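You operate a simulated robot arm through the tools that you are given. There is no shell and no other tool.

Carry out the task below with a simulated robot arm. There is one attempt and no reset: what you move stays moved.

TASK
Prime the dispenser into the waste pot, then give the beaker two full strokes.
Fine: one stroke primes it; beaker on the fill seat, stroke stop as it is, outlet back over the pot. Set down upright: beaker. Where these are worked on the way, their far stop is far enough and under half their travel is too little: outlet.

Only the result counts: the job must be done as asked and must still hold three seconds after the hand-in. Knocking over, shifting, dropping, spilling or breaking anything else fails it.

THE ROBOT
A 7-joint arm with a two-finger parallel gripper, fixed in place. Base frame: the origin is on the floor under the middle of its stand, x ahead of it, y to its left, z up; the work surface is at about z = 0.74. Readings come in m, rad, newtons and seconds.
It reaches about 0.966 m from its shoulder. Its first joint turns from -2.897 to 2.897 rad. Payload 3.43 kg.
Tool frame: the origin (TCP) lies between the finger pads and is the grasp point; the fingertips stand 0.03 m ahead of it; z points along the fingers, y is the line along which they close. Largest opening 0.094 m; finger width 0.028, thickness 0.01; the body of the gripper, 0.05 by 0.096 m, starts 0.055 m behind the TCP.
Orientation is told as [roll, pitch, yaw] about the base's x, y, z axes, in that order, counted from this pose: with the fingers straight down and closing along the base's y, the tool's x points along the base's -x, its y along +y and its z along -z.

THE INTERFACE
- The arm moves only by the tool apply_moves. Its argument "rows" is a list of rows, each an object of numbers (a shift or turn left out is 0, a gripper value left out holds the last): "ax", "ay", "az": the turn, a rotation vector about the base's x, y, z in rad; "x", "y", "z": the shift along the base's x, y, z in m; "hand": the finger opening in m, from 0 to 0.094. In form: [{"ax": .., "ay": .., "az": .., "x": .., "y": .., "z": .., "hand": ..}, ...]. A call has 1 to 20 rows; each row shifts and turns the commanded pose from where the row before left it. Each row takes 0.2 s and may step no farther than 0.05 m and 0.15 rad from the row before; otherwise, or with a gripper value out of range, the whole call is refused. Where a pose cannot be reached the arm comes as near as it can. A force on the tool above 90 N (or 10 N above the force at the start of the call, whichever is more), or a blocked arm, ends the call early, and 0.2 s more pass. The fingers move at their own pace (about 0.045 m/s each) and stop on an object; they squeeze with about 29 N. The grip force told is the motor's: it shows also when the fingers shut on nothing. Time passes only in rows, and 0.2 s behind the last, so rows that do not move let the fingers close. It gives the time, the measured TCP pose, the force on the tool (base axes), the opening and the grip force at its end, in the units of the frame above (readings bear some noise), with the torque about the TCP (base axes, N m) and any sound that the robot's microphone picked up.
- Cameras (640 x 400 px; columns grow to the right, rows downward): "scene" is fixed at [0.2189, -0.6503, 1.4805]; the picture's right is [-0.92, 0.39, 0.00], its down [0.14, 0.33, -0.93] and it looks along [-0.37, -0.86, -0.36] (base axes); focal length 214 px, centre (320, 200). "wrist" rides on the gripper at [0.076, 0.014, -0.102] in the tool frame; the picture's right is [-0.18, 0.98, 0.00], its down [-0.75, -0.14, -0.64] and it looks along [-0.63, -0.12, 0.77] (tool axes); focal length 243 px, centre (320, 200). There is no depth. A picture from a camera that has moved, and an enlarged one, comes with that camera's place and axes in the base frame and with its lens.
- grab_frame(camera): a new picture of that camera. It takes no simulated time.
- raise_lower(by): slides the trunk up (or, below 0, down) by that many m; the arm rides with it, the base frame stays. It gives what a move gives, with no picture.
- zoom(camera, box): a new picture of the part [left, top, right, bottom] of that camera's present view, enlarged. It takes no simulated time.
- finish_job(): hands the job in; it is judged then, once.

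Nothing tells you positions but the pictures and the camera data. Unless the task says otherwise, let go and move clear before handing in.

The tools are called by a JSON object that holds its "api" and its "payload". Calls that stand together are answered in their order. apply_moves: Moves the arm, as the interface text tells. Its arguments: {"type":"object","properties":{"rows":{"type":"array","items":{"type":"object","properties":{"ax":{"type":"number"},"ay":{"type":"number"},"az":{"type":"number"},"x":{"type":"number"},"y":{"type":"number"},"z":{"type":"number"},"hand":{"type":"number"}}}}},"required":["rows"]} The other tools are called the same way: raise_lower (by) moves the trunk up or down; grab_frame (camera) takes a picture; zoom (camera, box) takes an enlarged picture of a part of a camera's view; finish_job () hands the job in.

At the start:

```text
time: 0.0
ee_pos: [0.3408, -0.3678, 1.4524]
orientation: [0.0, -0.001, 0.001]
ft_force: [-0.2, -0.1, 0.3]
torque: [0.02, -0.03, 0.03]
grip_width: 0.094
finger_force: 0.0
trunk travel left (down, up): [-0.425, 0.065]
```

scene: 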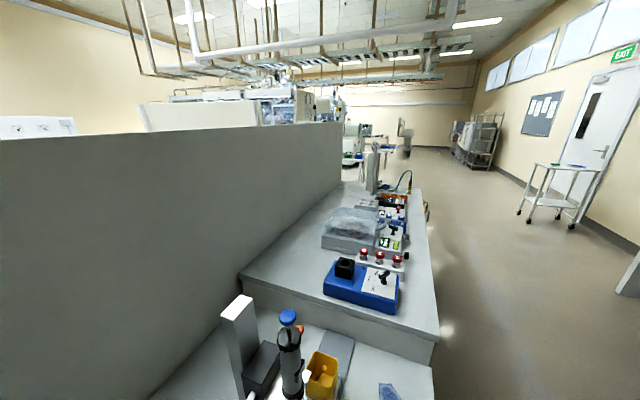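
wrist: 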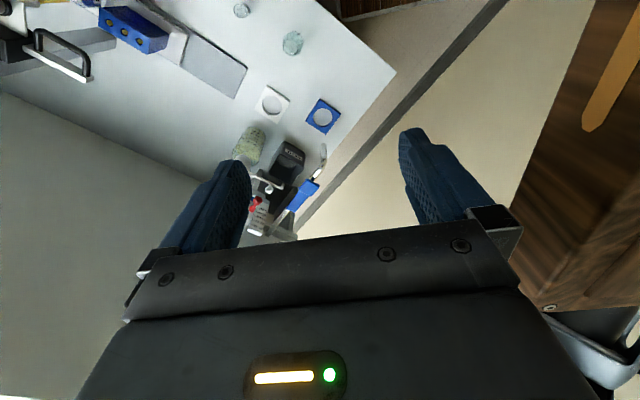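

I see a bench to the robot's right with a bottle-top dispenser, a yellow pot, and other items. I'll look closer at both views before moving.

{"api": "zoom", "payload": {"camera": "scene", "box": [200, 270, 440, 400]}}

{"api": "zoom", "payload": {"camera": "wrist", "box": [200, 60, 360, 250]}}

{"api": "zoom", "payload": {"camera": "wrist", "box": [0, 0, 400, 250]}}

```text
2.67 times, centred on (320, 335) of scene
camera zoom: at [0.2189, -0.6503, 1.4805], right [-0.92, 0.39, 0.0], down [0.14, 0.33, -0.93], along [-0.37, -0.86, -0.36], focal length 572 px, centre (320, -160)
```

zoom: 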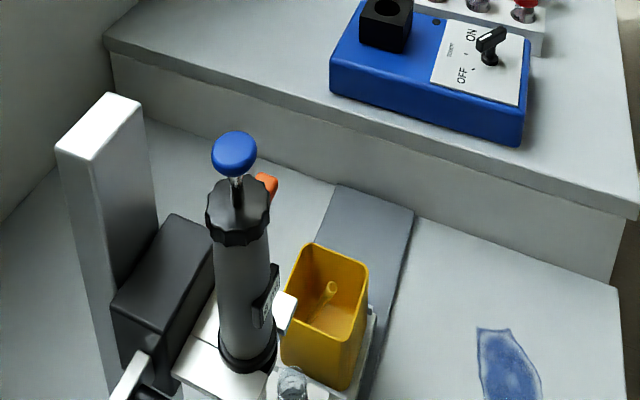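

```text
2.11 times, centred on (280, 155) of wrist
camera zoom: at [0.264, -0.3545, 1.5554], right [0.18, 0.98, 0.0], down [0.75, -0.14, 0.64], along [0.63, -0.12, -0.77], focal length 511 px, centre (404, 295)
```

zoom: 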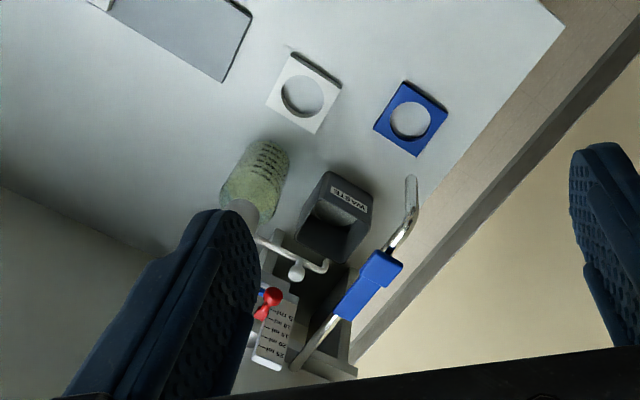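

```text
1.60 times, centred on (200, 125) of wrist
camera zoom: at [0.264, -0.3545, 1.5554], right [0.18, 0.98, 0.0], down [0.75, -0.14, 0.64], along [0.63, -0.12, -0.77], focal length 388 px, centre (512, 320)
```

zoom: 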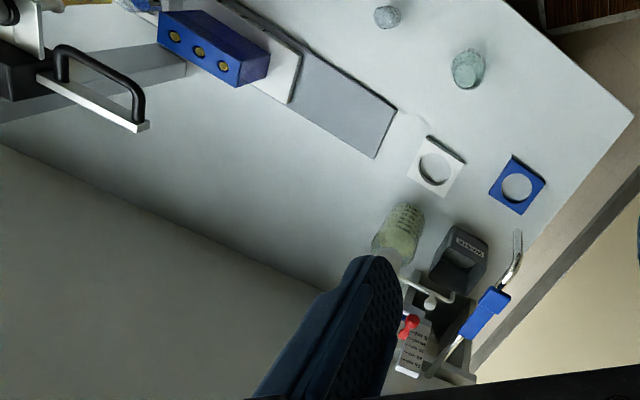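

There's a second setup in the wrist view: a dispenser with a lever, a red stop on a scale, a white swivel outlet and a WASTE pot at about (0.7, -0.55). I'll move the arm slowly for clearer views.

{"api": "apply_moves", "payload": {"rows": [{"y": -0.04, "x": -0.02}, {"y": -0.04, "x": -0.02}, {"y": -0.04, "z": -0.03}, {"y": -0.04, "z": -0.03}, {"z": -0.04}, {"z": -0.04}]}}

{"api": "grab_frame", "payload": {"camera": "wrist"}}

{"api": "grab_frame", "payload": {"camera": "scene"}}

```text
time: 1.4
ee_pos: [0.2989, -0.5309, 1.3149]
orientation: [0.001, 0.0, 0.0]
ft_force: [-0.1, 0.9, 0.5]
torque: [-0.02, -0.01, -0.01]
grip_width: 0.0941
finger_force: 0.1
trunk travel left (down, up): [-0.425, 0.065]
```

```text
taken
camera wrist: at [0.2227, -0.5159, 1.4175], right [0.18, 0.98, 0.0], down [0.75, -0.14, 0.64], along [0.63, -0.12, -0.77], focal length 243 px, centre (320, 200)
```

wrist: 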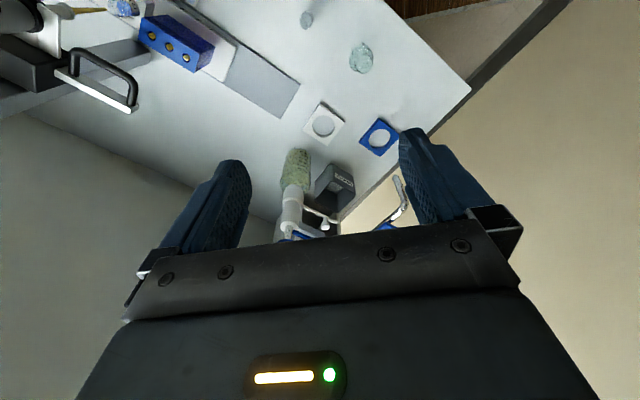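

```text
taken
```

scene: 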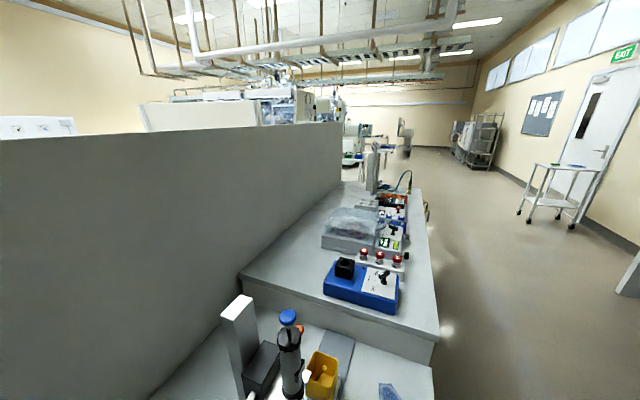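

The bench seems to run diagonally, with its end corner near (0.48, -0.17). The dispenser station is near (0.75, -0.65), so I'll move forward, high above it, to look down.

{"api": "apply_moves", "payload": {"rows": [{"x": 0.04}, {"x": 0.04}, {"x": 0.04}, {"x": 0.04}, {"x": 0.04}]}}

{"api": "grab_frame", "payload": {"camera": "wrist"}}

{"api": "zoom", "payload": {"camera": "wrist", "box": [220, 60, 420, 220]}}

```text
time: 2.6
ee_pos: [0.5007, -0.5274, 1.3121]
orientation: [-0.001, 0.001, 0.0]
ft_force: [-1.2, 0.3, 0.9]
torque: [0.03, -0.03, -0.01]
grip_width: 0.0939
finger_force: 0.1
trunk travel left (down, up): [-0.425, 0.065]
```

```text
taken
camera wrist: at [0.4242, -0.5129, 1.4149], right [0.18, 0.98, 0.0], down [0.75, -0.14, 0.64], along [0.63, -0.12, -0.77], focal length 243 px, centre (320, 200)
```

wrist: 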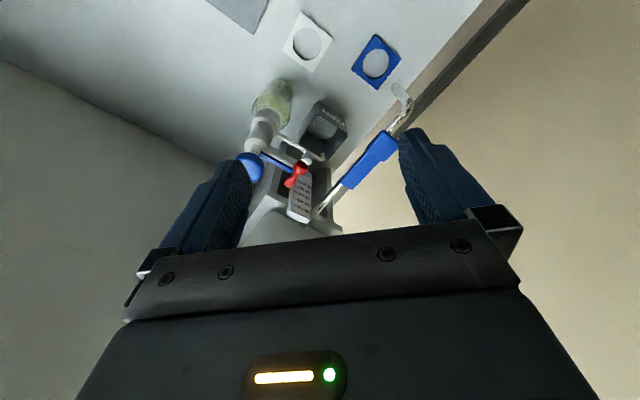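

```text
2.50 times, centred on (320, 140) of wrist
camera zoom: at [0.4242, -0.5129, 1.4149], right [0.18, 0.98, 0.0], down [0.75, -0.14, 0.64], along [0.63, -0.12, -0.77], focal length 606 px, centre (320, 350)
```

zoom: 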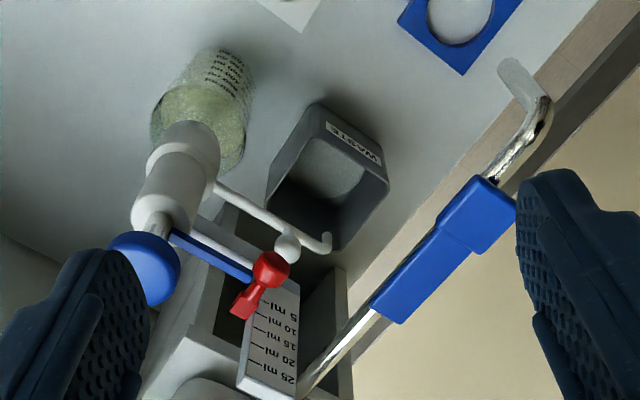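

I now see a bottle-top dispenser with a blue plunger knob, a red stop on a ml scale, and a white outlet with a ball handle over the WASTE pot. Two ring seats, one white and one blue, sit nearby. I'll back off and tilt the hand for a side view.

{"api": "apply_moves", "payload": {"rows": [{"x": -0.034, "y": 0.02, "z": -0.02, "az": -0.1}, {"x": -0.034, "y": 0.02, "z": -0.02, "az": -0.1}, {"x": -0.034, "y": 0.02, "z": -0.02, "az": -0.1}, {"x": -0.034, "y": 0.02, "z": -0.02, "az": -0.1}, {"x": -0.034, "y": 0.02, "z": -0.02, "az": -0.1}, {"ax": -0.0576, "ay": -0.1056}, {"ax": -0.0576, "ay": -0.1056}, {"ax": -0.0576, "ay": -0.1056}, {"ax": -0.0576, "ay": -0.1056}, {"ax": -0.0576, "ay": -0.1056}]}}

{"api": "grab_frame", "payload": {"camera": "wrist"}}

{"api": "zoom", "payload": {"camera": "wrist", "box": [220, 60, 420, 220]}}

```text
time: 4.8
ee_pos: [0.3306, -0.428, 1.2143]
orientation: [0.0, -0.602, -0.5]
ft_force: [0.1, 0.2, -0.1]
torque: [-0.01, 0.0, 0.0]
grip_width: 0.0939
finger_force: 0.0
trunk travel left (down, up): [-0.425, 0.065]
```

```text
taken
camera wrist: at [0.2304, -0.3582, 1.2544], right [0.6, 0.79, 0.1], down [0.16, -0.25, 0.96], along [0.78, -0.56, -0.27], focal length 243 px, centre (320, 200)
```

wrist: 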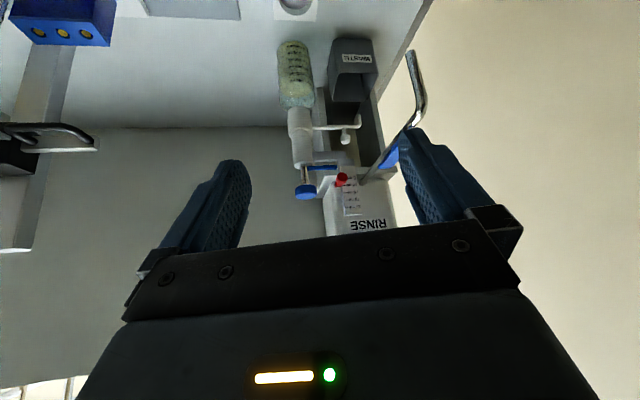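

```text
2.50 times, centred on (320, 140) of wrist
camera zoom: at [0.2304, -0.3582, 1.2544], right [0.6, 0.79, 0.1], down [0.16, -0.25, 0.96], along [0.78, -0.56, -0.27], focal length 606 px, centre (320, 350)
```

zoom: 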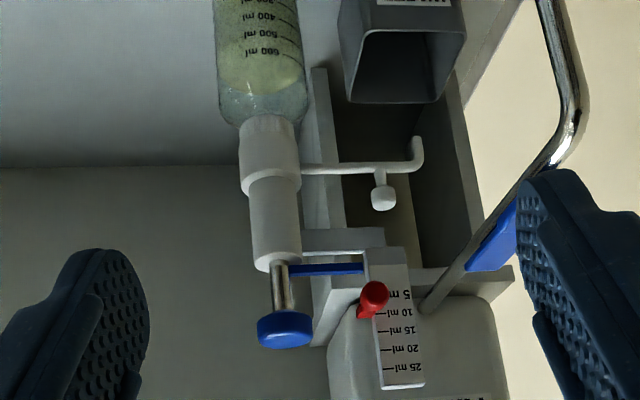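

The plunger is down, with its blue arm at the 0 end of the scale and the red stop near 10 ml. The knob is near (0.60, -0.655, 1.10). The white ring seat near (0.50, -0.555) is at the outlet's radius, so it's likely the fill seat. Next I'll check the glass objects near (0.34, -0.45) and (0.25, -0.55).

{"api": "apply_moves", "payload": {"rows": [{"x": -0.03, "y": 0.02, "ax": 0.0576, "ay": 0.1056}, {"x": -0.03, "y": 0.02, "ax": 0.0576, "ay": 0.1056}, {"x": -0.03, "y": 0.02, "ax": 0.0576, "ay": 0.1056}, {"x": -0.03, "y": 0.02}, {"x": -0.02, "y": 0.02}]}}

{"api": "grab_frame", "payload": {"camera": "wrist"}}

{"api": "zoom", "payload": {"camera": "wrist", "box": [160, 0, 420, 160]}}

```text
time: 6.0
ee_pos: [0.2066, -0.3428, 1.217]
orientation: [0.005, -0.25, -0.482]
ft_force: [0.5, -1.1, 0.0]
torque: [0.02, 0.03, 0.01]
grip_width: 0.0941
finger_force: 0.1
trunk travel left (down, up): [-0.425, 0.065]
stopped in row 5: the force on the tool passed its limit at 116 N (the readings are from after the stop); the commanded pose is now the measured one
```

```text
taken
camera wrist: at [0.1256, -0.2852, 1.2976], right [0.61, 0.79, 0.05], down [0.44, -0.39, 0.81], along [0.66, -0.47, -0.59], focal length 243 px, centre (320, 200)
```

wrist: 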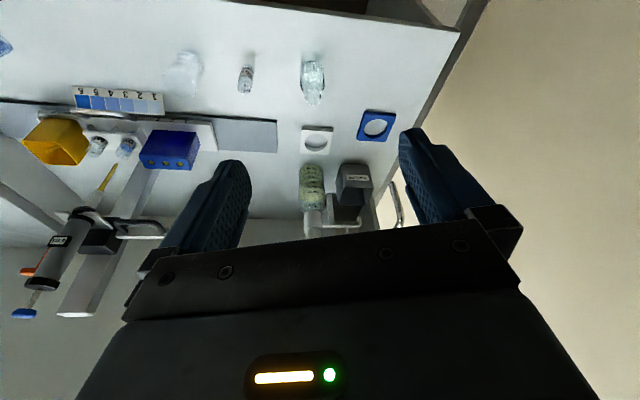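

```text
2.46 times, centred on (290, 80) of wrist
camera zoom: at [0.1256, -0.2852, 1.2976], right [0.61, 0.79, 0.05], down [0.44, -0.39, 0.81], along [0.66, -0.47, -0.59], focal length 597 px, centre (394, 495)
```

zoom: 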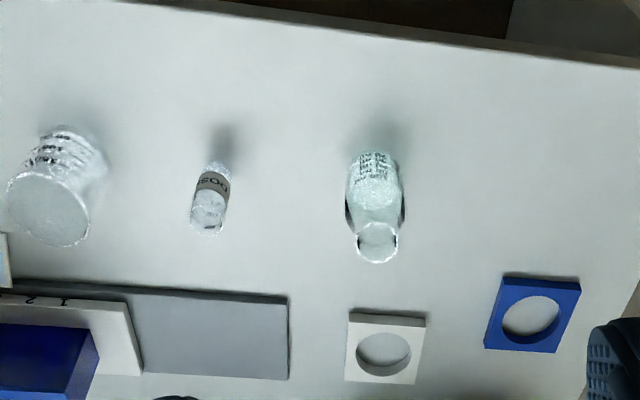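

The hand bumped something at the back, so I'll keep away from that pose. I see three glass items: a wide one with graduations on the left, a small labelled vial in the middle and a narrow-necked flask on the right. I'll zoom in on each.

{"api": "zoom", "payload": {"camera": "wrist", "box": [150, 40, 230, 110]}}

{"api": "zoom", "payload": {"camera": "wrist", "box": [225, 50, 345, 125]}}

{"api": "zoom", "payload": {"camera": "wrist", "box": [0, 80, 230, 330]}}

{"api": "zoom", "payload": {"camera": "wrist", "box": [280, 110, 420, 245]}}

```text
5.71 times, centred on (190, 75) of wrist
camera zoom: at [0.1256, -0.2852, 1.2976], right [0.61, 0.79, 0.05], down [0.44, -0.39, 0.81], along [0.66, -0.47, -0.59], focal length 1386 px, centre (1063, 914)
```

zoom: 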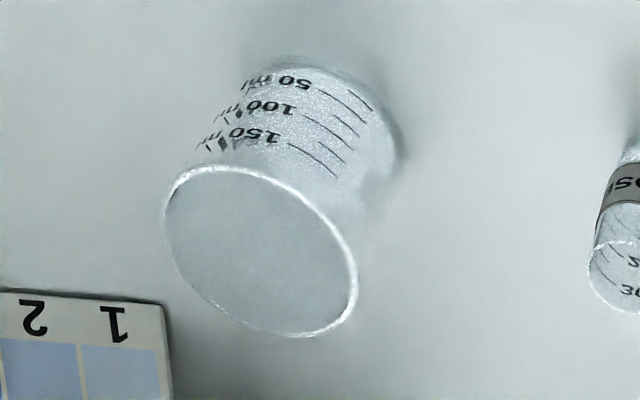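

```text
5.33 times, centred on (285, 88) of wrist
camera zoom: at [0.1256, -0.2852, 1.2976], right [0.61, 0.79, 0.05], down [0.44, -0.39, 0.81], along [0.66, -0.47, -0.59], focal length 1294 px, centre (507, 800)
```

zoom: 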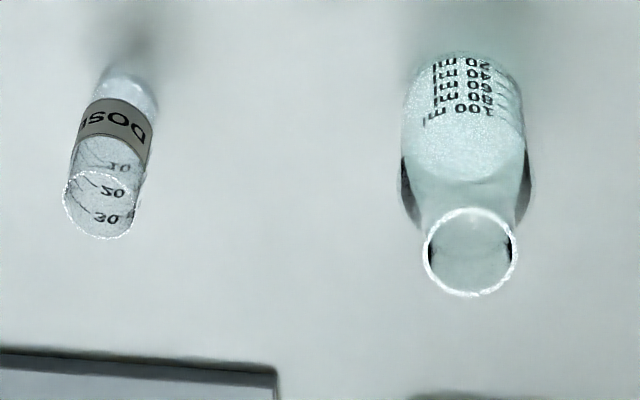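

```text
1.60 times, centred on (115, 205) of wrist
camera zoom: at [0.1256, -0.2852, 1.2976], right [0.61, 0.79, 0.05], down [0.44, -0.39, 0.81], along [0.66, -0.47, -0.59], focal length 388 px, centre (648, 192)
```

zoom: 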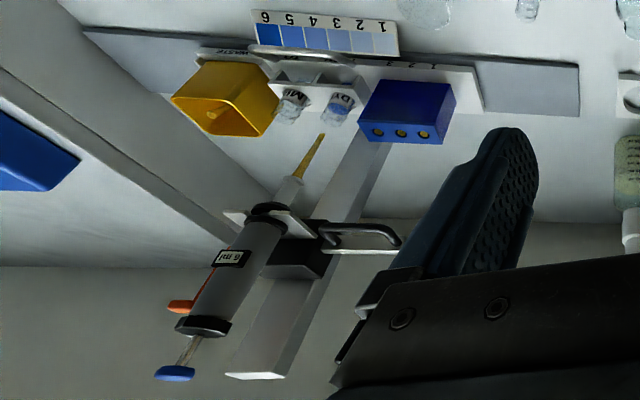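

```text
2.96 times, centred on (350, 178) of wrist
camera zoom: at [0.1256, -0.2852, 1.2976], right [0.61, 0.79, 0.05], down [0.44, -0.39, 0.81], along [0.66, -0.47, -0.59], focal length 719 px, centre (231, 267)
```

zoom: 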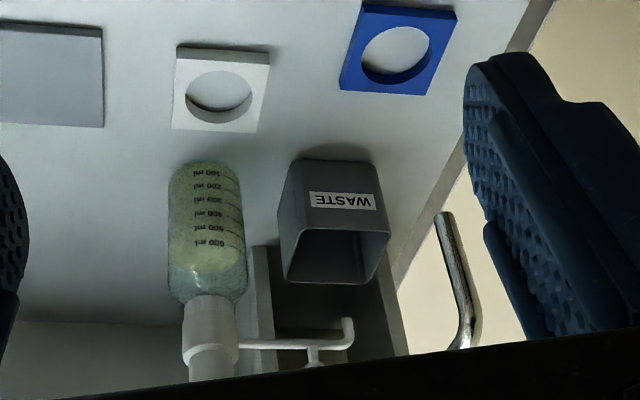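

The pieces are clear now. The beaker is the wide glass with 50–150 ml marks near (0.17, -0.63), and the white ring near (0.503, -0.554) is the fill seat. The blue ring sits under the RINSE spout. I'll take a closer side view of the dispenser head for exact heights.

{"api": "apply_moves", "payload": {"rows": [{"x": 0.04, "y": -0.03}, {"x": 0.04, "y": -0.03}, {"x": 0.04, "y": -0.03, "ax": -0.0576, "ay": -0.1056}, {"x": 0.03, "y": -0.02, "ax": -0.0576, "ay": -0.1056}, {"x": 0.03, "y": -0.02, "ax": -0.0576, "ay": -0.1056}, {"ax": -0.0576, "ay": -0.1056}, {"ax": -0.0576, "ay": -0.1056}]}}

{"api": "grab_frame", "payload": {"camera": "wrist"}}

{"api": "zoom", "payload": {"camera": "wrist", "box": [240, 50, 420, 225]}}

```text
time: 7.6
ee_pos: [0.3865, -0.4752, 1.2145]
orientation: [-0.012, -0.845, -0.473]
ft_force: [-0.4, 0.5, 0.0]
torque: [0.01, -0.04, 0.01]
grip_width: 0.094
finger_force: 0.0
trunk travel left (down, up): [-0.425, 0.065]
```

```text
taken
camera wrist: at [0.2803, -0.4025, 1.2252], right [0.56, 0.82, 0.13], down [-0.04, -0.13, 0.99], along [0.82, -0.56, -0.04], focal length 243 px, centre (320, 200)
```

wrist: 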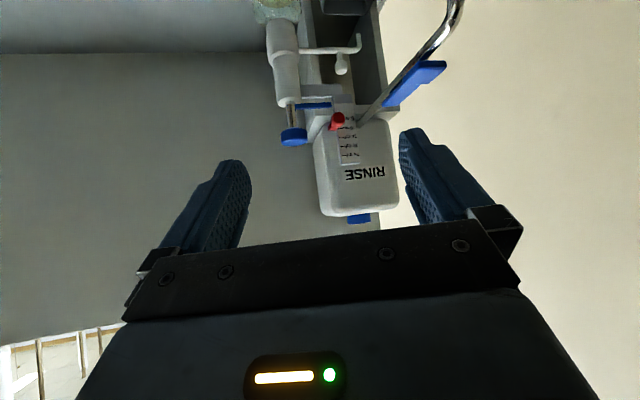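

```text
2.29 times, centred on (330, 138) of wrist
camera zoom: at [0.2803, -0.4025, 1.2252], right [0.56, 0.82, 0.13], down [-0.04, -0.13, 0.99], along [0.82, -0.56, -0.04], focal length 555 px, centre (297, 343)
```

zoom: 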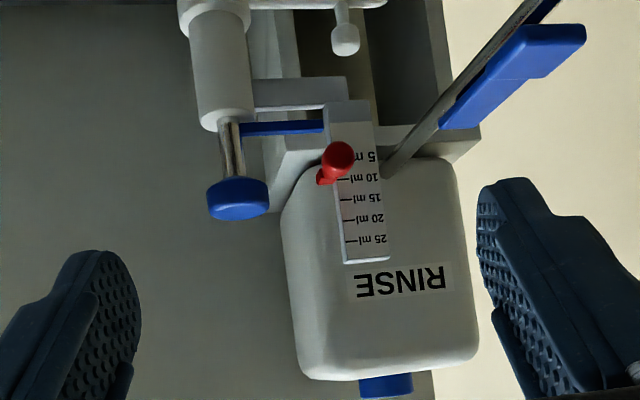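

The RINSE tank stands taller behind the scale, and the outlet's ball handle at about (0.674, -0.588, 0.97) sits low under the scale bracket. I'll go high and look straight down to map the back structures.

{"api": "apply_moves", "payload": {"rows": [{"z": 0.05}, {"z": 0.05}, {"z": 0.04, "ax": 0.066, "ay": 0.125}, {"z": 0.04, "ax": 0.066, "ay": 0.125}, {"z": 0.03, "ax": 0.066, "ay": 0.125}, {"z": 0.03, "ax": 0.066, "ay": 0.125}, {"ax": 0.066, "ay": 0.125}, {"ax": 0.066, "ay": 0.125}, {"x": 0.04, "y": -0.02}, {"x": 0.04, "y": -0.02}, {"x": 0.04, "y": -0.02}, {"x": 0.04, "y": -0.02}]}}

{"api": "grab_frame", "payload": {"camera": "wrist"}}

{"api": "zoom", "payload": {"camera": "wrist", "box": [200, 20, 440, 220]}}

```text
time: 10.2
ee_pos: [0.5446, -0.5529, 1.4548]
orientation: [-0.001, -0.001, -0.478]
ft_force: [0.8, 0.4, -0.6]
torque: [-0.01, -0.02, 0.02]
grip_width: 0.0942
finger_force: 0.1
trunk travel left (down, up): [-0.425, 0.065]
```

```text
taken
camera wrist: at [0.4841, -0.5046, 1.5563], right [0.62, 0.79, 0.0], down [0.6, -0.47, 0.64], along [0.51, -0.4, -0.77], focal length 243 px, centre (320, 200)
```

wrist: 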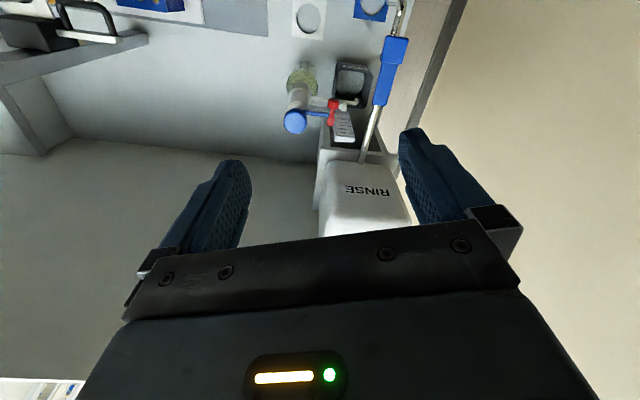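

```text
2.00 times, centred on (320, 120) of wrist
camera zoom: at [0.4841, -0.5046, 1.5563], right [0.62, 0.79, 0.0], down [0.6, -0.47, 0.64], along [0.51, -0.4, -0.77], focal length 485 px, centre (320, 360)
```

zoom: 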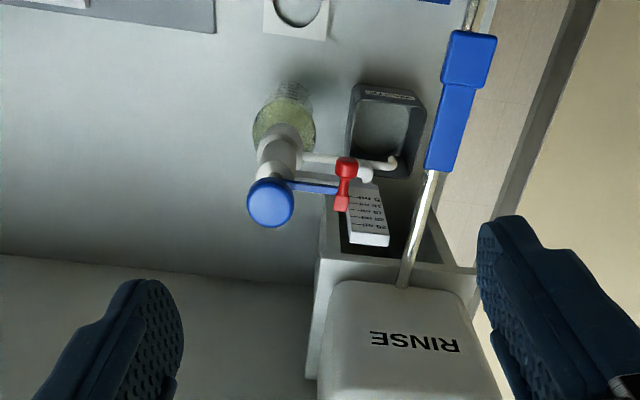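

Top view confirms the layout: the knob is at about (0.602, -0.657), and the scale and the RINSE arm (z≈1.05) both pass over the outlet. That means the outlet has to be worked from the side. I'll take a low front view to see the outlet, pot and frame.

{"api": "apply_moves", "payload": {"rows": [{"x": -0.045, "y": 0.022, "z": -0.02}, {"x": -0.045, "y": 0.022, "z": -0.02}, {"x": -0.04, "y": 0.02, "z": -0.03}, {"x": -0.02, "y": 0.01, "z": -0.03, "ax": -0.0552, "ay": -0.1066}, {"z": -0.03, "ax": -0.0552, "ay": -0.1066}, {"z": -0.03, "ax": -0.0552, "ay": -0.1066}, {"z": -0.03, "ax": -0.0552, "ay": -0.1066}, {"z": -0.03, "ax": -0.0552, "ay": -0.1066}, {"z": -0.03, "ax": -0.0552, "ay": -0.1066}, {"z": -0.03, "ax": -0.0552, "ay": -0.1066}, {"z": -0.03, "ax": -0.0552, "ay": -0.1066}, {"z": -0.03, "ax": -0.0552, "ay": -0.1066}]}}

{"api": "grab_frame", "payload": {"camera": "wrist"}}

{"api": "zoom", "payload": {"camera": "wrist", "box": [220, 20, 420, 220]}}

```text
refused: row 1 steps farther than a row can; nothing moved
```

```text
taken
camera wrist: at [0.4841, -0.5046, 1.5563], right [0.62, 0.79, 0.0], down [0.6, -0.47, 0.64], along [0.51, -0.4, -0.77], focal length 243 px, centre (320, 200)
```

wrist: 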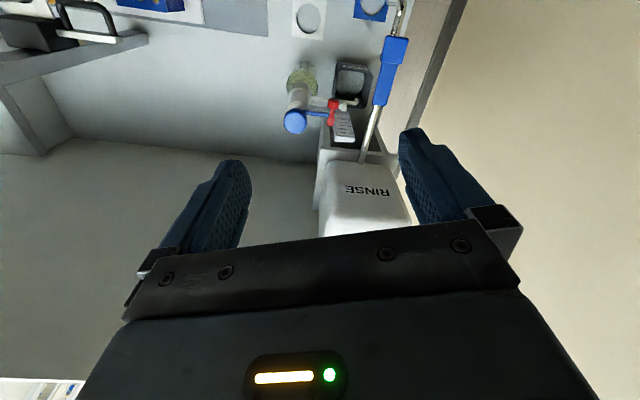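

```text
2.00 times, centred on (320, 120) of wrist
camera zoom: at [0.4841, -0.5046, 1.5563], right [0.62, 0.79, 0.0], down [0.6, -0.47, 0.64], along [0.51, -0.4, -0.77], focal length 485 px, centre (320, 360)
```

zoom: 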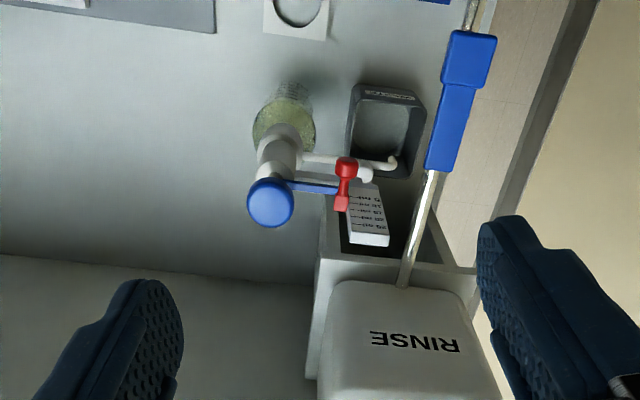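

The call was refused because the first step was just over the row limit, so nothing moved. I'll resend it with smaller steps.

{"api": "apply_moves", "payload": {"rows": [{"x": -0.04, "y": 0.02, "z": -0.02}, {"x": -0.04, "y": 0.02, "z": -0.02}, {"x": -0.04, "y": 0.02, "z": -0.02}, {"x": -0.03, "y": 0.015, "z": -0.03, "ax": -0.0552, "ay": -0.1066}, {"z": -0.03, "ax": -0.0552, "ay": -0.1066}, {"z": -0.03, "ax": -0.0552, "ay": -0.1066}, {"z": -0.03, "ax": -0.0552, "ay": -0.1066}, {"z": -0.04, "ax": -0.0552, "ay": -0.1066}, {"z": -0.04, "ax": -0.0552, "ay": -0.1066}, {"z": -0.04, "ax": -0.0552, "ay": -0.1066}, {"z": -0.04, "ax": -0.0552, "ay": -0.1066}, {"z": -0.04, "ax": -0.0552, "ay": -0.1066}]}}

{"api": "grab_frame", "payload": {"camera": "wrist"}}

{"api": "zoom", "payload": {"camera": "wrist", "box": [220, 0, 420, 200]}}

```text
time: 12.8
ee_pos: [0.3981, -0.4761, 1.0778]
orientation: [-0.004, -1.085, -0.477]
ft_force: [0.5, 0.0, 0.5]
torque: [0.03, -0.01, 0.0]
grip_width: 0.0938
finger_force: 0.0
trunk travel left (down, up): [-0.425, 0.065]
```

```text
taken
camera wrist: at [0.2925, -0.406, 1.0574], right [0.53, 0.83, 0.16], down [-0.26, -0.02, 0.97], along [0.81, -0.55, 0.2], focal length 243 px, centre (320, 200)
```

wrist: 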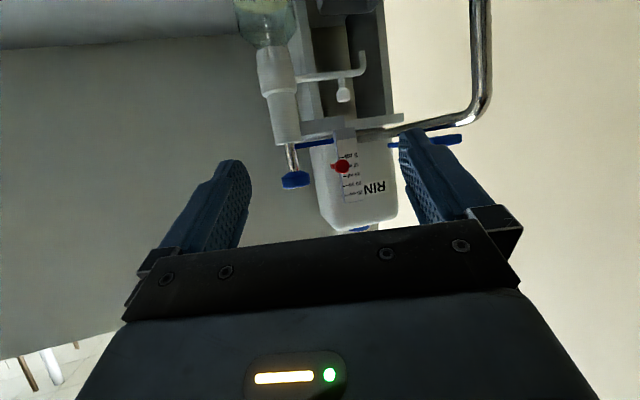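

```text
2.00 times, centred on (320, 100) of wrist
camera zoom: at [0.2925, -0.406, 1.0574], right [0.53, 0.83, 0.16], down [-0.26, -0.02, 0.97], along [0.81, -0.55, 0.2], focal length 485 px, centre (320, 400)
```

zoom: 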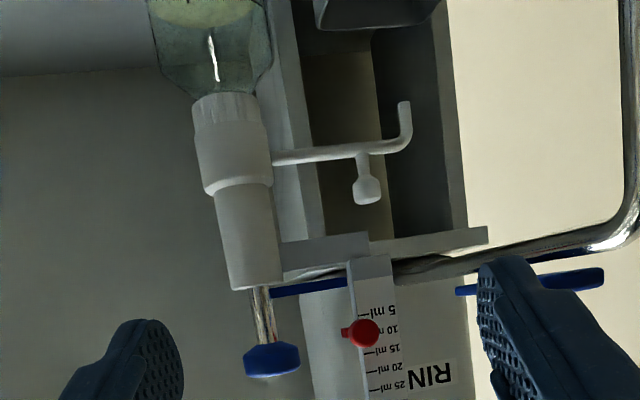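

The low view shows the arm at the 0 mark and the red stop at about 10 ml, so one stroke lifts the knob about 3 cm and presses it back. I take the knob centre as (0.602, -0.657, 1.098), 45 mm wide. I'll go to a pre-grasp point tilted in from the robot side.

{"api": "apply_moves", "payload": {"rows": [{"z": 0.043, "hand": 0.068}, {"z": 0.043}, {"x": 0.035, "y": -0.03, "ax": 0.054, "ay": 0.1045}, {"x": 0.035, "y": -0.03, "ax": 0.054, "ay": 0.1045}, {"x": 0.03, "y": -0.035}, {"x": 0.03, "y": -0.035}, {"x": 0.007, "y": -0.0165}]}}

{"api": "grab_frame", "payload": {"camera": "wrist"}}

{"api": "zoom", "payload": {"camera": "wrist", "box": [220, 20, 420, 220]}}

```text
time: 14.4
ee_pos: [0.5385, -0.6254, 1.1634]
orientation: [-0.002, -0.848, -0.478]
ft_force: [-0.2, 0.4, 0.2]
torque: [-0.01, -0.01, 0.0]
grip_width: 0.0681
finger_force: 0.1
trunk travel left (down, up): [-0.425, 0.065]
```

```text
taken
camera wrist: at [0.4307, -0.5544, 1.1743], right [0.56, 0.82, 0.14], down [-0.05, -0.13, 0.99], along [0.83, -0.56, -0.04], focal length 243 px, centre (320, 200)
```

wrist: 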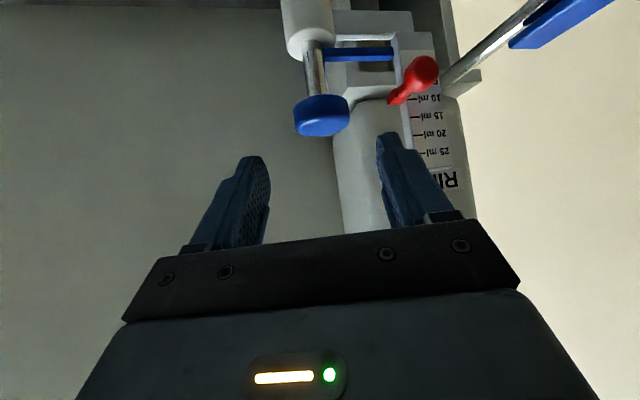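

```text
2.00 times, centred on (320, 120) of wrist
camera zoom: at [0.4307, -0.5544, 1.1743], right [0.56, 0.82, 0.14], down [-0.05, -0.13, 0.99], along [0.83, -0.56, -0.04], focal length 485 px, centre (320, 360)
```

zoom: 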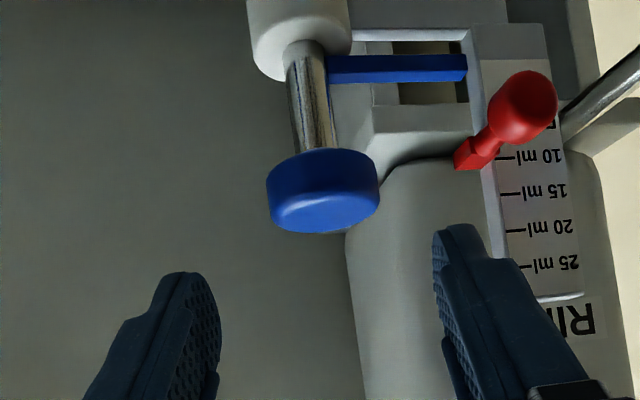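

The knob lines up with the tool axis, about 0.097 m ahead, and the fingers clear the red stop by about 2 cm. I'll advance and close on the knob.

{"api": "apply_moves", "payload": {"rows": [{"x": 0.0212, "y": -0.0106, "z": -0.0222}, {"x": 0.0212, "y": -0.0106, "z": -0.0222}, {"x": 0.0212, "y": -0.0106, "z": -0.0222}]}}

{"api": "zoom", "payload": {"camera": "wrist", "box": [200, 0, 440, 240]}}

```text
time: 15.2
ee_pos: [0.6009, -0.6537, 1.0945]
orientation: [-0.002, -0.847, -0.48]
ft_force: [-0.3, 0.9, 1.1]
torque: [0.0, -0.01, 0.02]
grip_width: 0.0679
finger_force: 0.1
trunk travel left (down, up): [-0.425, 0.065]
```

```text
1.67 times, centred on (320, 120) of wrist
camera zoom: at [0.4939, -0.5819, 1.1051], right [0.56, 0.82, 0.14], down [-0.05, -0.13, 0.99], along [0.83, -0.56, -0.04], focal length 404 px, centre (320, 333)
```

zoom: 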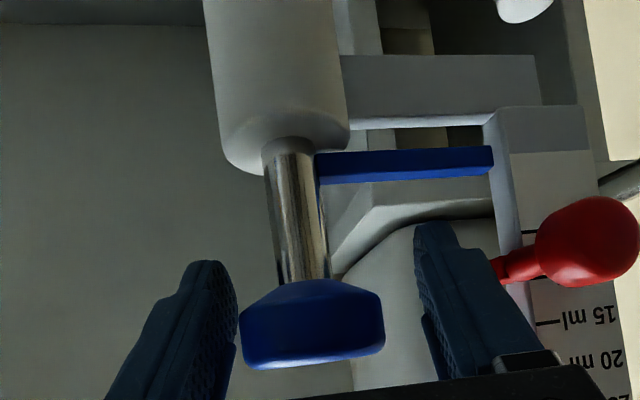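

The knob is between the fingers but sits slightly toward the left one. I'll nudge the hand over and close.

{"api": "apply_moves", "payload": {"rows": [{"x": -0.0015, "y": -0.004, "z": 0.001}, {"hand": 0.03}, {}, {}, {}]}}

{"api": "zoom", "payload": {"camera": "wrist", "box": [200, 0, 440, 240]}}

```text
time: 16.4
ee_pos: [0.5989, -0.6568, 1.0962]
orientation: [0.002, -0.847, -0.476]
ft_force: [8.4, 16.1, 1.8]
torque: [0.29, 0.13, 0.49]
grip_width: 0.0458
finger_force: 45.4
trunk travel left (down, up): [-0.425, 0.065]
```

```text
1.67 times, centred on (320, 120) of wrist
camera zoom: at [0.4934, -0.5861, 1.1067], right [0.56, 0.82, 0.14], down [-0.05, -0.13, 0.99], along [0.83, -0.56, -0.03], focal length 404 px, centre (320, 333)
```

zoom: 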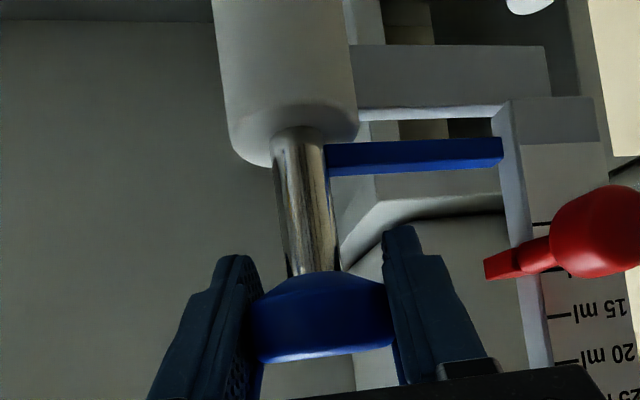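

The knob is held at 45.8 mm with about 18 N of side load, so I'll ease the hand back to relieve it. Then I'll start lifting in small steps.

{"api": "apply_moves", "payload": {"rows": [{"x": 0.001, "y": 0.002}, {}]}}

```text
time: 17.0
ee_pos: [0.5999, -0.6578, 1.0967]
orientation: [0.001, -0.85, -0.477]
ft_force: [21.7, 0.5, -0.3]
torque: [0.23, 0.55, 0.02]
grip_width: 0.0456
finger_force: 45.0
trunk travel left (down, up): [-0.425, 0.065]
```

{"api": "apply_moves", "payload": {"rows": [{}, {}]}}

```text
time: 17.6
ee_pos: [0.6007, -0.6577, 1.0963]
orientation: [-0.002, -0.849, -0.476]
ft_force: [27.5, -4.3, 0.7]
torque: [-0.15, -0.07, 0.02]
grip_width: 0.0458
finger_force: 45.0
trunk travel left (down, up): [-0.425, 0.065]
```

{"api": "apply_moves", "payload": {"rows": [{"x": -0.002}, {}]}}

```text
time: 18.2
ee_pos: [0.5998, -0.6582, 1.0962]
orientation: [-0.003, -0.849, -0.475]
ft_force: [37.7, -13.6, -2.1]
torque: [0.25, -0.18, -0.11]
grip_width: 0.0457
finger_force: 45.3
trunk travel left (down, up): [-0.425, 0.065]
```

{"api": "apply_moves", "payload": {"rows": [{"x": 0.003, "y": -0.0015}, {"x": 0.003, "y": -0.0015}, {}]}}

```text
time: 19.0
ee_pos: [0.6002, -0.6568, 1.0962]
orientation: [0.004, -0.841, -0.478]
ft_force: [-5.2, 53.7, 2.7]
torque: [-0.16, 0.16, 0.42]
grip_width: 0.0457
finger_force: 45.2
trunk travel left (down, up): [-0.425, 0.065]
```

{"api": "apply_moves", "payload": {"rows": [{"y": 0.0022}, {}]}}

```text
time: 19.6
ee_pos: [0.6007, -0.6576, 1.0979]
orientation: [-0.001, -0.845, -0.48]
ft_force: [-7.2, 41.5, -1.7]
torque: [0.21, 0.18, 0.36]
grip_width: 0.0457
finger_force: 45.0
trunk travel left (down, up): [-0.425, 0.065]
```

{"api": "apply_moves", "payload": {"rows": [{}, {}, {}]}}

```text
time: 20.4
ee_pos: [0.6015, -0.6578, 1.099]
orientation: [-0.002, -0.844, -0.475]
ft_force: [-12.0, 39.4, -1.5]
torque: [-0.01, 0.07, 0.26]
grip_width: 0.0454
finger_force: 45.2
trunk travel left (down, up): [-0.425, 0.065]
```

{"api": "apply_moves", "payload": {"rows": [{"y": 0.002, "x": -0.0005}, {}, {}]}}

```text
time: 21.2
ee_pos: [0.6028, -0.6573, 1.0979]
orientation: [-0.003, -0.849, -0.477]
ft_force: [-5.1, 3.6, 0.0]
torque: [0.06, 0.8, -0.29]
grip_width: 0.0456
finger_force: 45.6
trunk travel left (down, up): [-0.425, 0.065]
```

The side loads are now near zero. I'll start the prime lift in small steps and watch the force.

{"api": "apply_moves", "payload": {"rows": [{"z": 0.005}, {"z": 0.005}, {}]}}

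{"api": "zoom", "payload": {"camera": "wrist", "box": [200, 0, 440, 240]}}

```text
time: 22.0
ee_pos: [0.6011, -0.6572, 1.1087]
orientation: [-0.004, -0.849, -0.477]
ft_force: [5.1, -7.0, -1.3]
torque: [0.09, 0.16, -0.33]
grip_width: 0.0456
finger_force: 45.1
trunk travel left (down, up): [-0.425, 0.065]
```

```text
1.67 times, centred on (320, 120) of wrist
camera zoom: at [0.4944, -0.5862, 1.1193], right [0.56, 0.82, 0.14], down [-0.05, -0.13, 0.99], along [0.83, -0.56, -0.03], focal length 404 px, centre (320, 333)
```

zoom: 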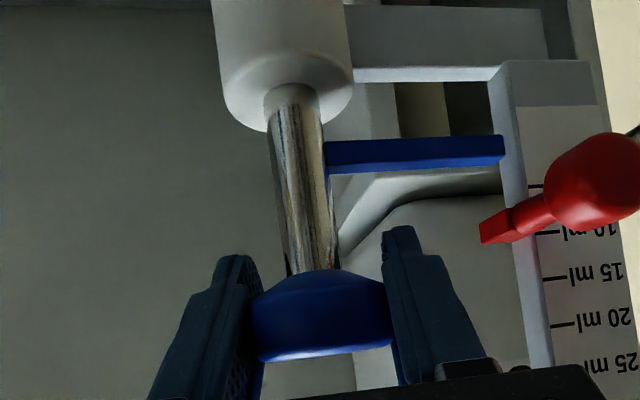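

{"api": "apply_moves", "payload": {"rows": [{"z": 0.005}, {"z": 0.005}, {}]}}

{"api": "zoom", "payload": {"camera": "wrist", "box": [200, 0, 440, 240]}}

```text
time: 22.8
ee_pos: [0.6023, -0.6575, 1.1181]
orientation: [-0.001, -0.848, -0.479]
ft_force: [6.7, -14.5, -1.2]
torque: [-0.28, -0.71, 0.21]
grip_width: 0.045
finger_force: 45.5
trunk travel left (down, up): [-0.425, 0.065]
```

```text
1.67 times, centred on (320, 120) of wrist
camera zoom: at [0.4944, -0.586, 1.1288], right [0.56, 0.82, 0.14], down [-0.05, -0.13, 0.99], along [0.83, -0.56, -0.03], focal length 404 px, centre (320, 333)
```

zoom: 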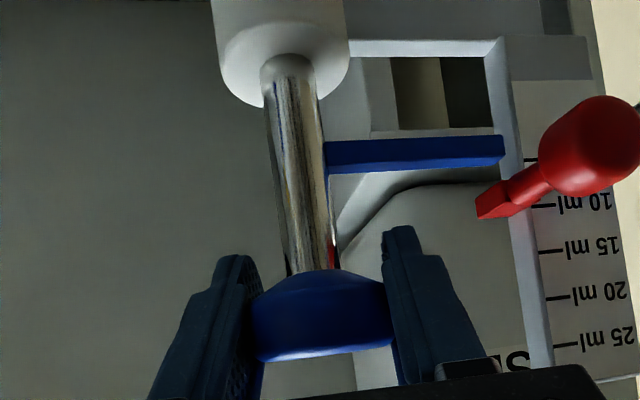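

{"api": "apply_moves", "payload": {"rows": [{"z": 0.005}, {}]}}

{"api": "apply_moves", "payload": {"rows": [{"z": 0.002}, {}]}}

{"api": "zoom", "payload": {"camera": "wrist", "box": [260, 40, 420, 160]}}

```text
time: 23.4
ee_pos: [0.6011, -0.6566, 1.1218]
orientation: [0.001, -0.845, -0.48]
ft_force: [4.6, -12.2, -1.8]
torque: [-0.03, -0.43, -0.01]
grip_width: 0.0456
finger_force: 45.2
trunk travel left (down, up): [-0.425, 0.065]
```

```text
time: 24.0
ee_pos: [0.6011, -0.657, 1.1246]
orientation: [-0.001, -0.847, -0.478]
ft_force: [6.5, -8.6, -2.0]
torque: [0.46, 0.54, -0.31]
grip_width: 0.0458
finger_force: 45.4
trunk travel left (down, up): [-0.425, 0.065]
```

```text
3.33 times, centred on (340, 100) of wrist
camera zoom: at [0.4943, -0.5862, 1.1346], right [0.56, 0.82, 0.14], down [-0.05, -0.13, 0.99], along [0.83, -0.56, -0.04], focal length 809 px, centre (253, 533)
```

zoom: 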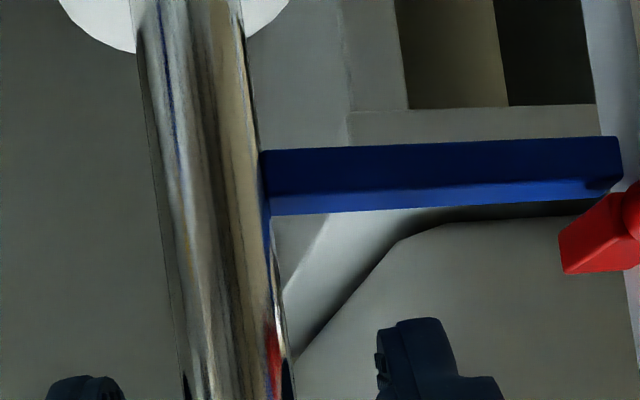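

{"api": "apply_moves", "payload": {"rows": [{"z": 0.002}, {}]}}

{"api": "apply_moves", "payload": {"rows": [{"z": 0.0015}, {}]}}

{"api": "zoom", "payload": {"camera": "wrist", "box": [260, 40, 420, 160]}}

```text
time: 24.6
ee_pos: [0.601, -0.6574, 1.1261]
orientation: [-0.001, -0.848, -0.478]
ft_force: [4.3, -8.5, -2.2]
torque: [0.61, 0.5, 0.25]
grip_width: 0.0456
finger_force: 45.1
trunk travel left (down, up): [-0.425, 0.065]
```

```text
time: 25.2
ee_pos: [0.6011, -0.6569, 1.1281]
orientation: [-0.002, -0.846, -0.479]
ft_force: [4.8, -8.1, -2.9]
torque: [0.37, 0.58, 0.17]
grip_width: 0.0454
finger_force: 45.0
trunk travel left (down, up): [-0.425, 0.065]
```

```text
3.33 times, centred on (340, 100) of wrist
camera zoom: at [0.4944, -0.5861, 1.1383], right [0.56, 0.82, 0.14], down [-0.05, -0.13, 0.99], along [0.83, -0.56, -0.04], focal length 809 px, centre (253, 533)
```

zoom: 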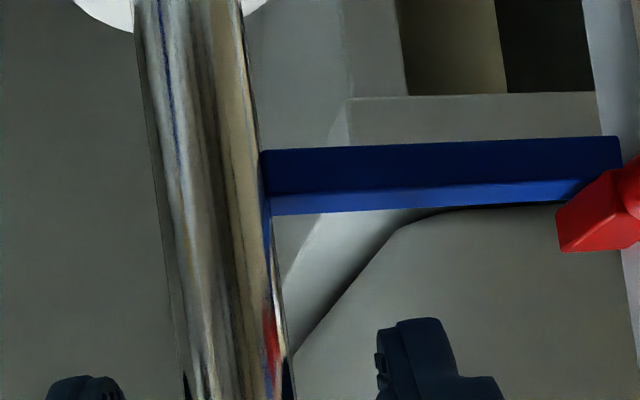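

{"api": "apply_moves", "payload": {"rows": [{"z": 0.0015}, {}]}}

{"api": "apply_moves", "payload": {"rows": [{"z": 0.0015}, {}]}}

{"api": "zoom", "payload": {"camera": "wrist", "box": [260, 40, 420, 160]}}

```text
time: 25.8
ee_pos: [0.6005, -0.6577, 1.1287]
orientation: [-0.001, -0.846, -0.481]
ft_force: [2.2, -4.8, -6.3]
torque: [-0.54, -0.59, 0.12]
grip_width: 0.0453
finger_force: 44.6
trunk travel left (down, up): [-0.425, 0.065]
```

```text
time: 26.4
ee_pos: [0.6003, -0.6583, 1.1291]
orientation: [0.0, -0.843, -0.482]
ft_force: [0.1, -12.4, -21.0]
torque: [-0.24, -0.77, -0.11]
grip_width: 0.0455
finger_force: 45.3
trunk travel left (down, up): [-0.425, 0.065]
```

```text
3.33 times, centred on (340, 100) of wrist
camera zoom: at [0.4945, -0.5859, 1.1397], right [0.56, 0.81, 0.14], down [-0.05, -0.14, 0.99], along [0.83, -0.56, -0.04], focal length 809 px, centre (253, 533)
```

zoom: 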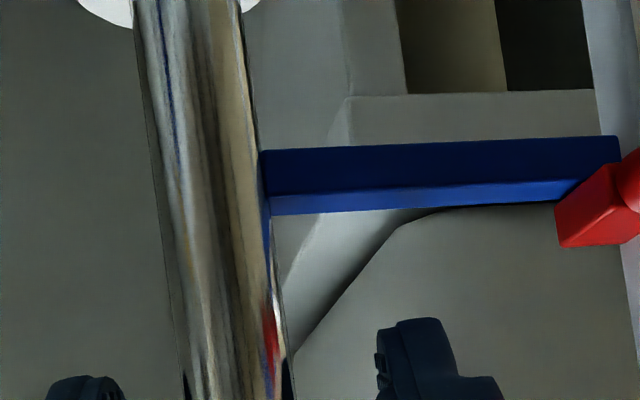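

At z≈1.129 the force jumped to about -21 N, so the arm is against the stop and the stop hasn't moved. Now I'll press back down, outlet still over the pot.

{"api": "apply_moves", "payload": {"rows": [{"z": -0.004}, {"z": -0.005}, {"z": -0.005}, {"z": -0.005}, {"z": -0.005}, {"z": -0.004}, {}]}}

{"api": "apply_moves", "payload": {"rows": [{"z": -0.003}, {}]}}

{"api": "apply_moves", "payload": {"rows": [{"z": -0.002}, {}]}}

{"api": "zoom", "payload": {"camera": "wrist", "box": [200, 0, 440, 240]}}

```text
time: 28.0
ee_pos: [0.602, -0.6575, 1.102]
orientation: [0.0, -0.847, -0.48]
ft_force: [1.2, -0.3, 1.1]
torque: [-0.42, -0.82, 0.18]
grip_width: 0.0455
finger_force: 44.9
trunk travel left (down, up): [-0.425, 0.065]
```

```text
time: 28.6
ee_pos: [0.6013, -0.658, 1.0985]
orientation: [0.0, -0.846, -0.479]
ft_force: [3.5, 1.8, 0.9]
torque: [-0.28, -0.56, 0.1]
grip_width: 0.0454
finger_force: 45.5
trunk travel left (down, up): [-0.425, 0.065]
```

```text
time: 29.2
ee_pos: [0.6019, -0.6575, 1.0975]
orientation: [-0.002, -0.847, -0.478]
ft_force: [2.1, -0.1, 0.6]
torque: [-0.07, -0.39, 0.31]
grip_width: 0.0453
finger_force: 44.8
trunk travel left (down, up): [-0.425, 0.065]
```

```text
1.67 times, centred on (320, 120) of wrist
camera zoom: at [0.4945, -0.5861, 1.1081], right [0.56, 0.82, 0.14], down [-0.05, -0.13, 0.99], along [0.83, -0.56, -0.04], focal length 404 px, centre (320, 333)
```

zoom: 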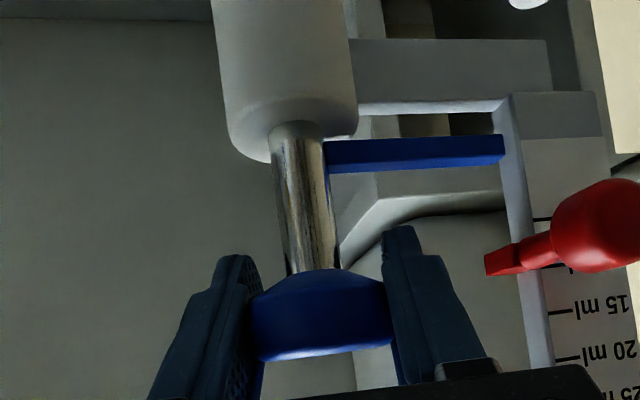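

{"api": "apply_moves", "payload": {"rows": [{"z": -0.0015}, {}]}}

{"api": "apply_moves", "payload": {"rows": [{"z": -0.0015}, {}]}}

{"api": "zoom", "payload": {"camera": "wrist", "box": [200, 0, 440, 240]}}

```text
time: 29.8
ee_pos: [0.6012, -0.6582, 1.0966]
orientation: [-0.003, -0.849, -0.479]
ft_force: [3.8, -0.9, 7.8]
torque: [0.66, 1.03, -0.08]
grip_width: 0.0455
finger_force: 44.9
trunk travel left (down, up): [-0.425, 0.065]
```

```text
time: 30.4
ee_pos: [0.6022, -0.6574, 1.0972]
orientation: [-0.004, -0.851, -0.477]
ft_force: [8.3, -7.6, 20.0]
torque: [0.3, 0.74, -0.11]
grip_width: 0.0455
finger_force: 44.5
trunk travel left (down, up): [-0.425, 0.065]
```

```text
1.67 times, centred on (320, 120) of wrist
camera zoom: at [0.4944, -0.5861, 1.1064], right [0.56, 0.82, 0.14], down [-0.05, -0.13, 0.99], along [0.83, -0.56, -0.03], focal length 404 px, centre (320, 333)
```

zoom: 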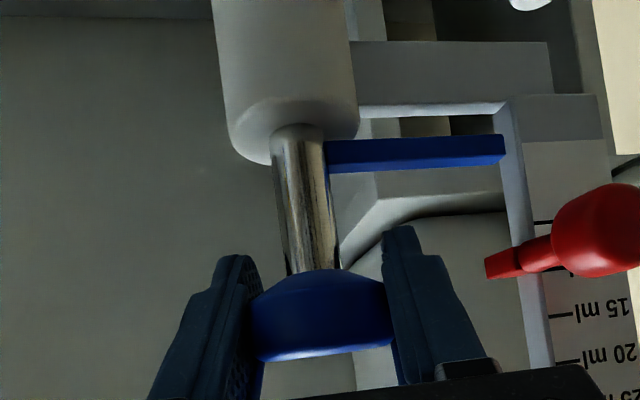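

The push force reached 20 N at the bottom, so the prime stroke is complete. I'll ease off, open the hand and back straight out, then check the pot and outlet.

{"api": "apply_moves", "payload": {"rows": [{"z": 0.0015}, {"hand": 0.068}, {}, {}]}}

{"api": "apply_moves", "payload": {"rows": [{"x": -0.0212, "y": 0.011, "z": 0.0212}, {"x": -0.0212, "y": 0.011, "z": 0.0212}, {"x": -0.0212, "y": 0.011, "z": 0.0212}, {"x": -0.0212, "y": 0.011, "z": 0.0212}, {"x": -0.0212, "y": 0.011, "z": 0.0212}]}}

{"api": "zoom", "payload": {"camera": "wrist", "box": [200, 0, 440, 220]}}

```text
time: 31.4
ee_pos: [0.6005, -0.6574, 1.0957]
orientation: [-0.001, -0.846, -0.478]
ft_force: [0.9, 0.8, 0.7]
torque: [-0.01, -0.01, 0.0]
grip_width: 0.0681
finger_force: 0.1
trunk travel left (down, up): [-0.425, 0.065]
```

```text
time: 32.6
ee_pos: [0.4976, -0.6022, 1.2018]
orientation: [-0.002, -0.846, -0.477]
ft_force: [1.2, 0.0, -0.6]
torque: [-0.01, -0.03, 0.02]
grip_width: 0.0681
finger_force: 0.1
trunk travel left (down, up): [-0.425, 0.065]
```

```text
1.82 times, centred on (320, 110) of wrist
camera zoom: at [0.3908, -0.5305, 1.2117], right [0.56, 0.82, 0.14], down [-0.05, -0.13, 0.99], along [0.83, -0.56, -0.04], focal length 441 px, centre (320, 364)
```

zoom: 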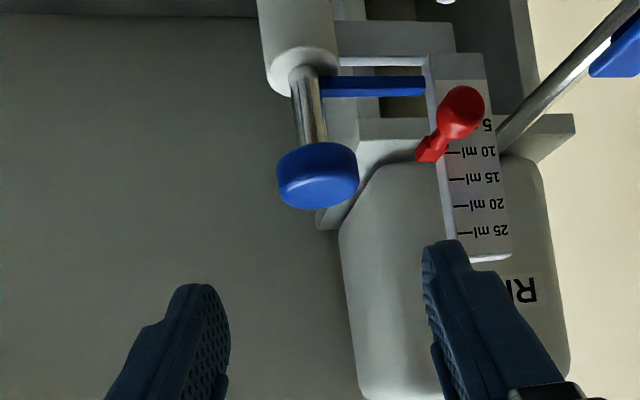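

The knob is fully down and the stop is still at 10 ml. Next I'll raise the hand, turn the fingers straight down and move above the beaker near (0.17, -0.63) for a look.

{"api": "apply_moves", "payload": {"rows": [{"x": -0.04, "y": 0.01, "z": 0.01, "ax": 0.065, "ay": 0.1253}, {"x": -0.04, "y": 0.01, "z": 0.01, "ax": 0.065, "ay": 0.1253}, {"x": -0.04, "y": 0.01, "z": 0.01, "ax": 0.065, "ay": 0.1253}, {"x": -0.04, "z": 0.0, "ax": 0.065, "ay": 0.1253}, {"x": -0.04, "y": -0.01, "ax": 0.065, "ay": 0.1253}, {"x": -0.04, "y": -0.01, "ax": 0.065, "ay": 0.1253}, {"x": -0.04, "y": -0.01}, {"x": -0.03, "y": -0.02, "z": -0.03}, {"x": -0.02, "z": -0.04}, {"z": -0.04}, {"z": -0.04}]}}

{"api": "grab_frame", "payload": {"camera": "wrist"}}

```text
time: 35.0
ee_pos: [0.1625, -0.6234, 1.0829]
orientation: [-0.002, 0.0, -0.48]
ft_force: [0.5, 1.3, 0.4]
torque: [0.0, 0.0, 0.01]
grip_width: 0.0681
finger_force: 0.1
trunk travel left (down, up): [-0.425, 0.065]
```

```text
taken
camera wrist: at [0.1016, -0.5755, 1.1837], right [0.62, 0.79, 0.0], down [0.6, -0.47, 0.64], along [0.51, -0.4, -0.77], focal length 243 px, centre (320, 200)
```

wrist: 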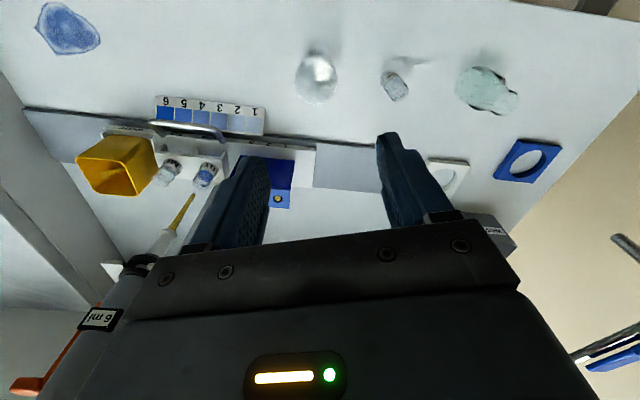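

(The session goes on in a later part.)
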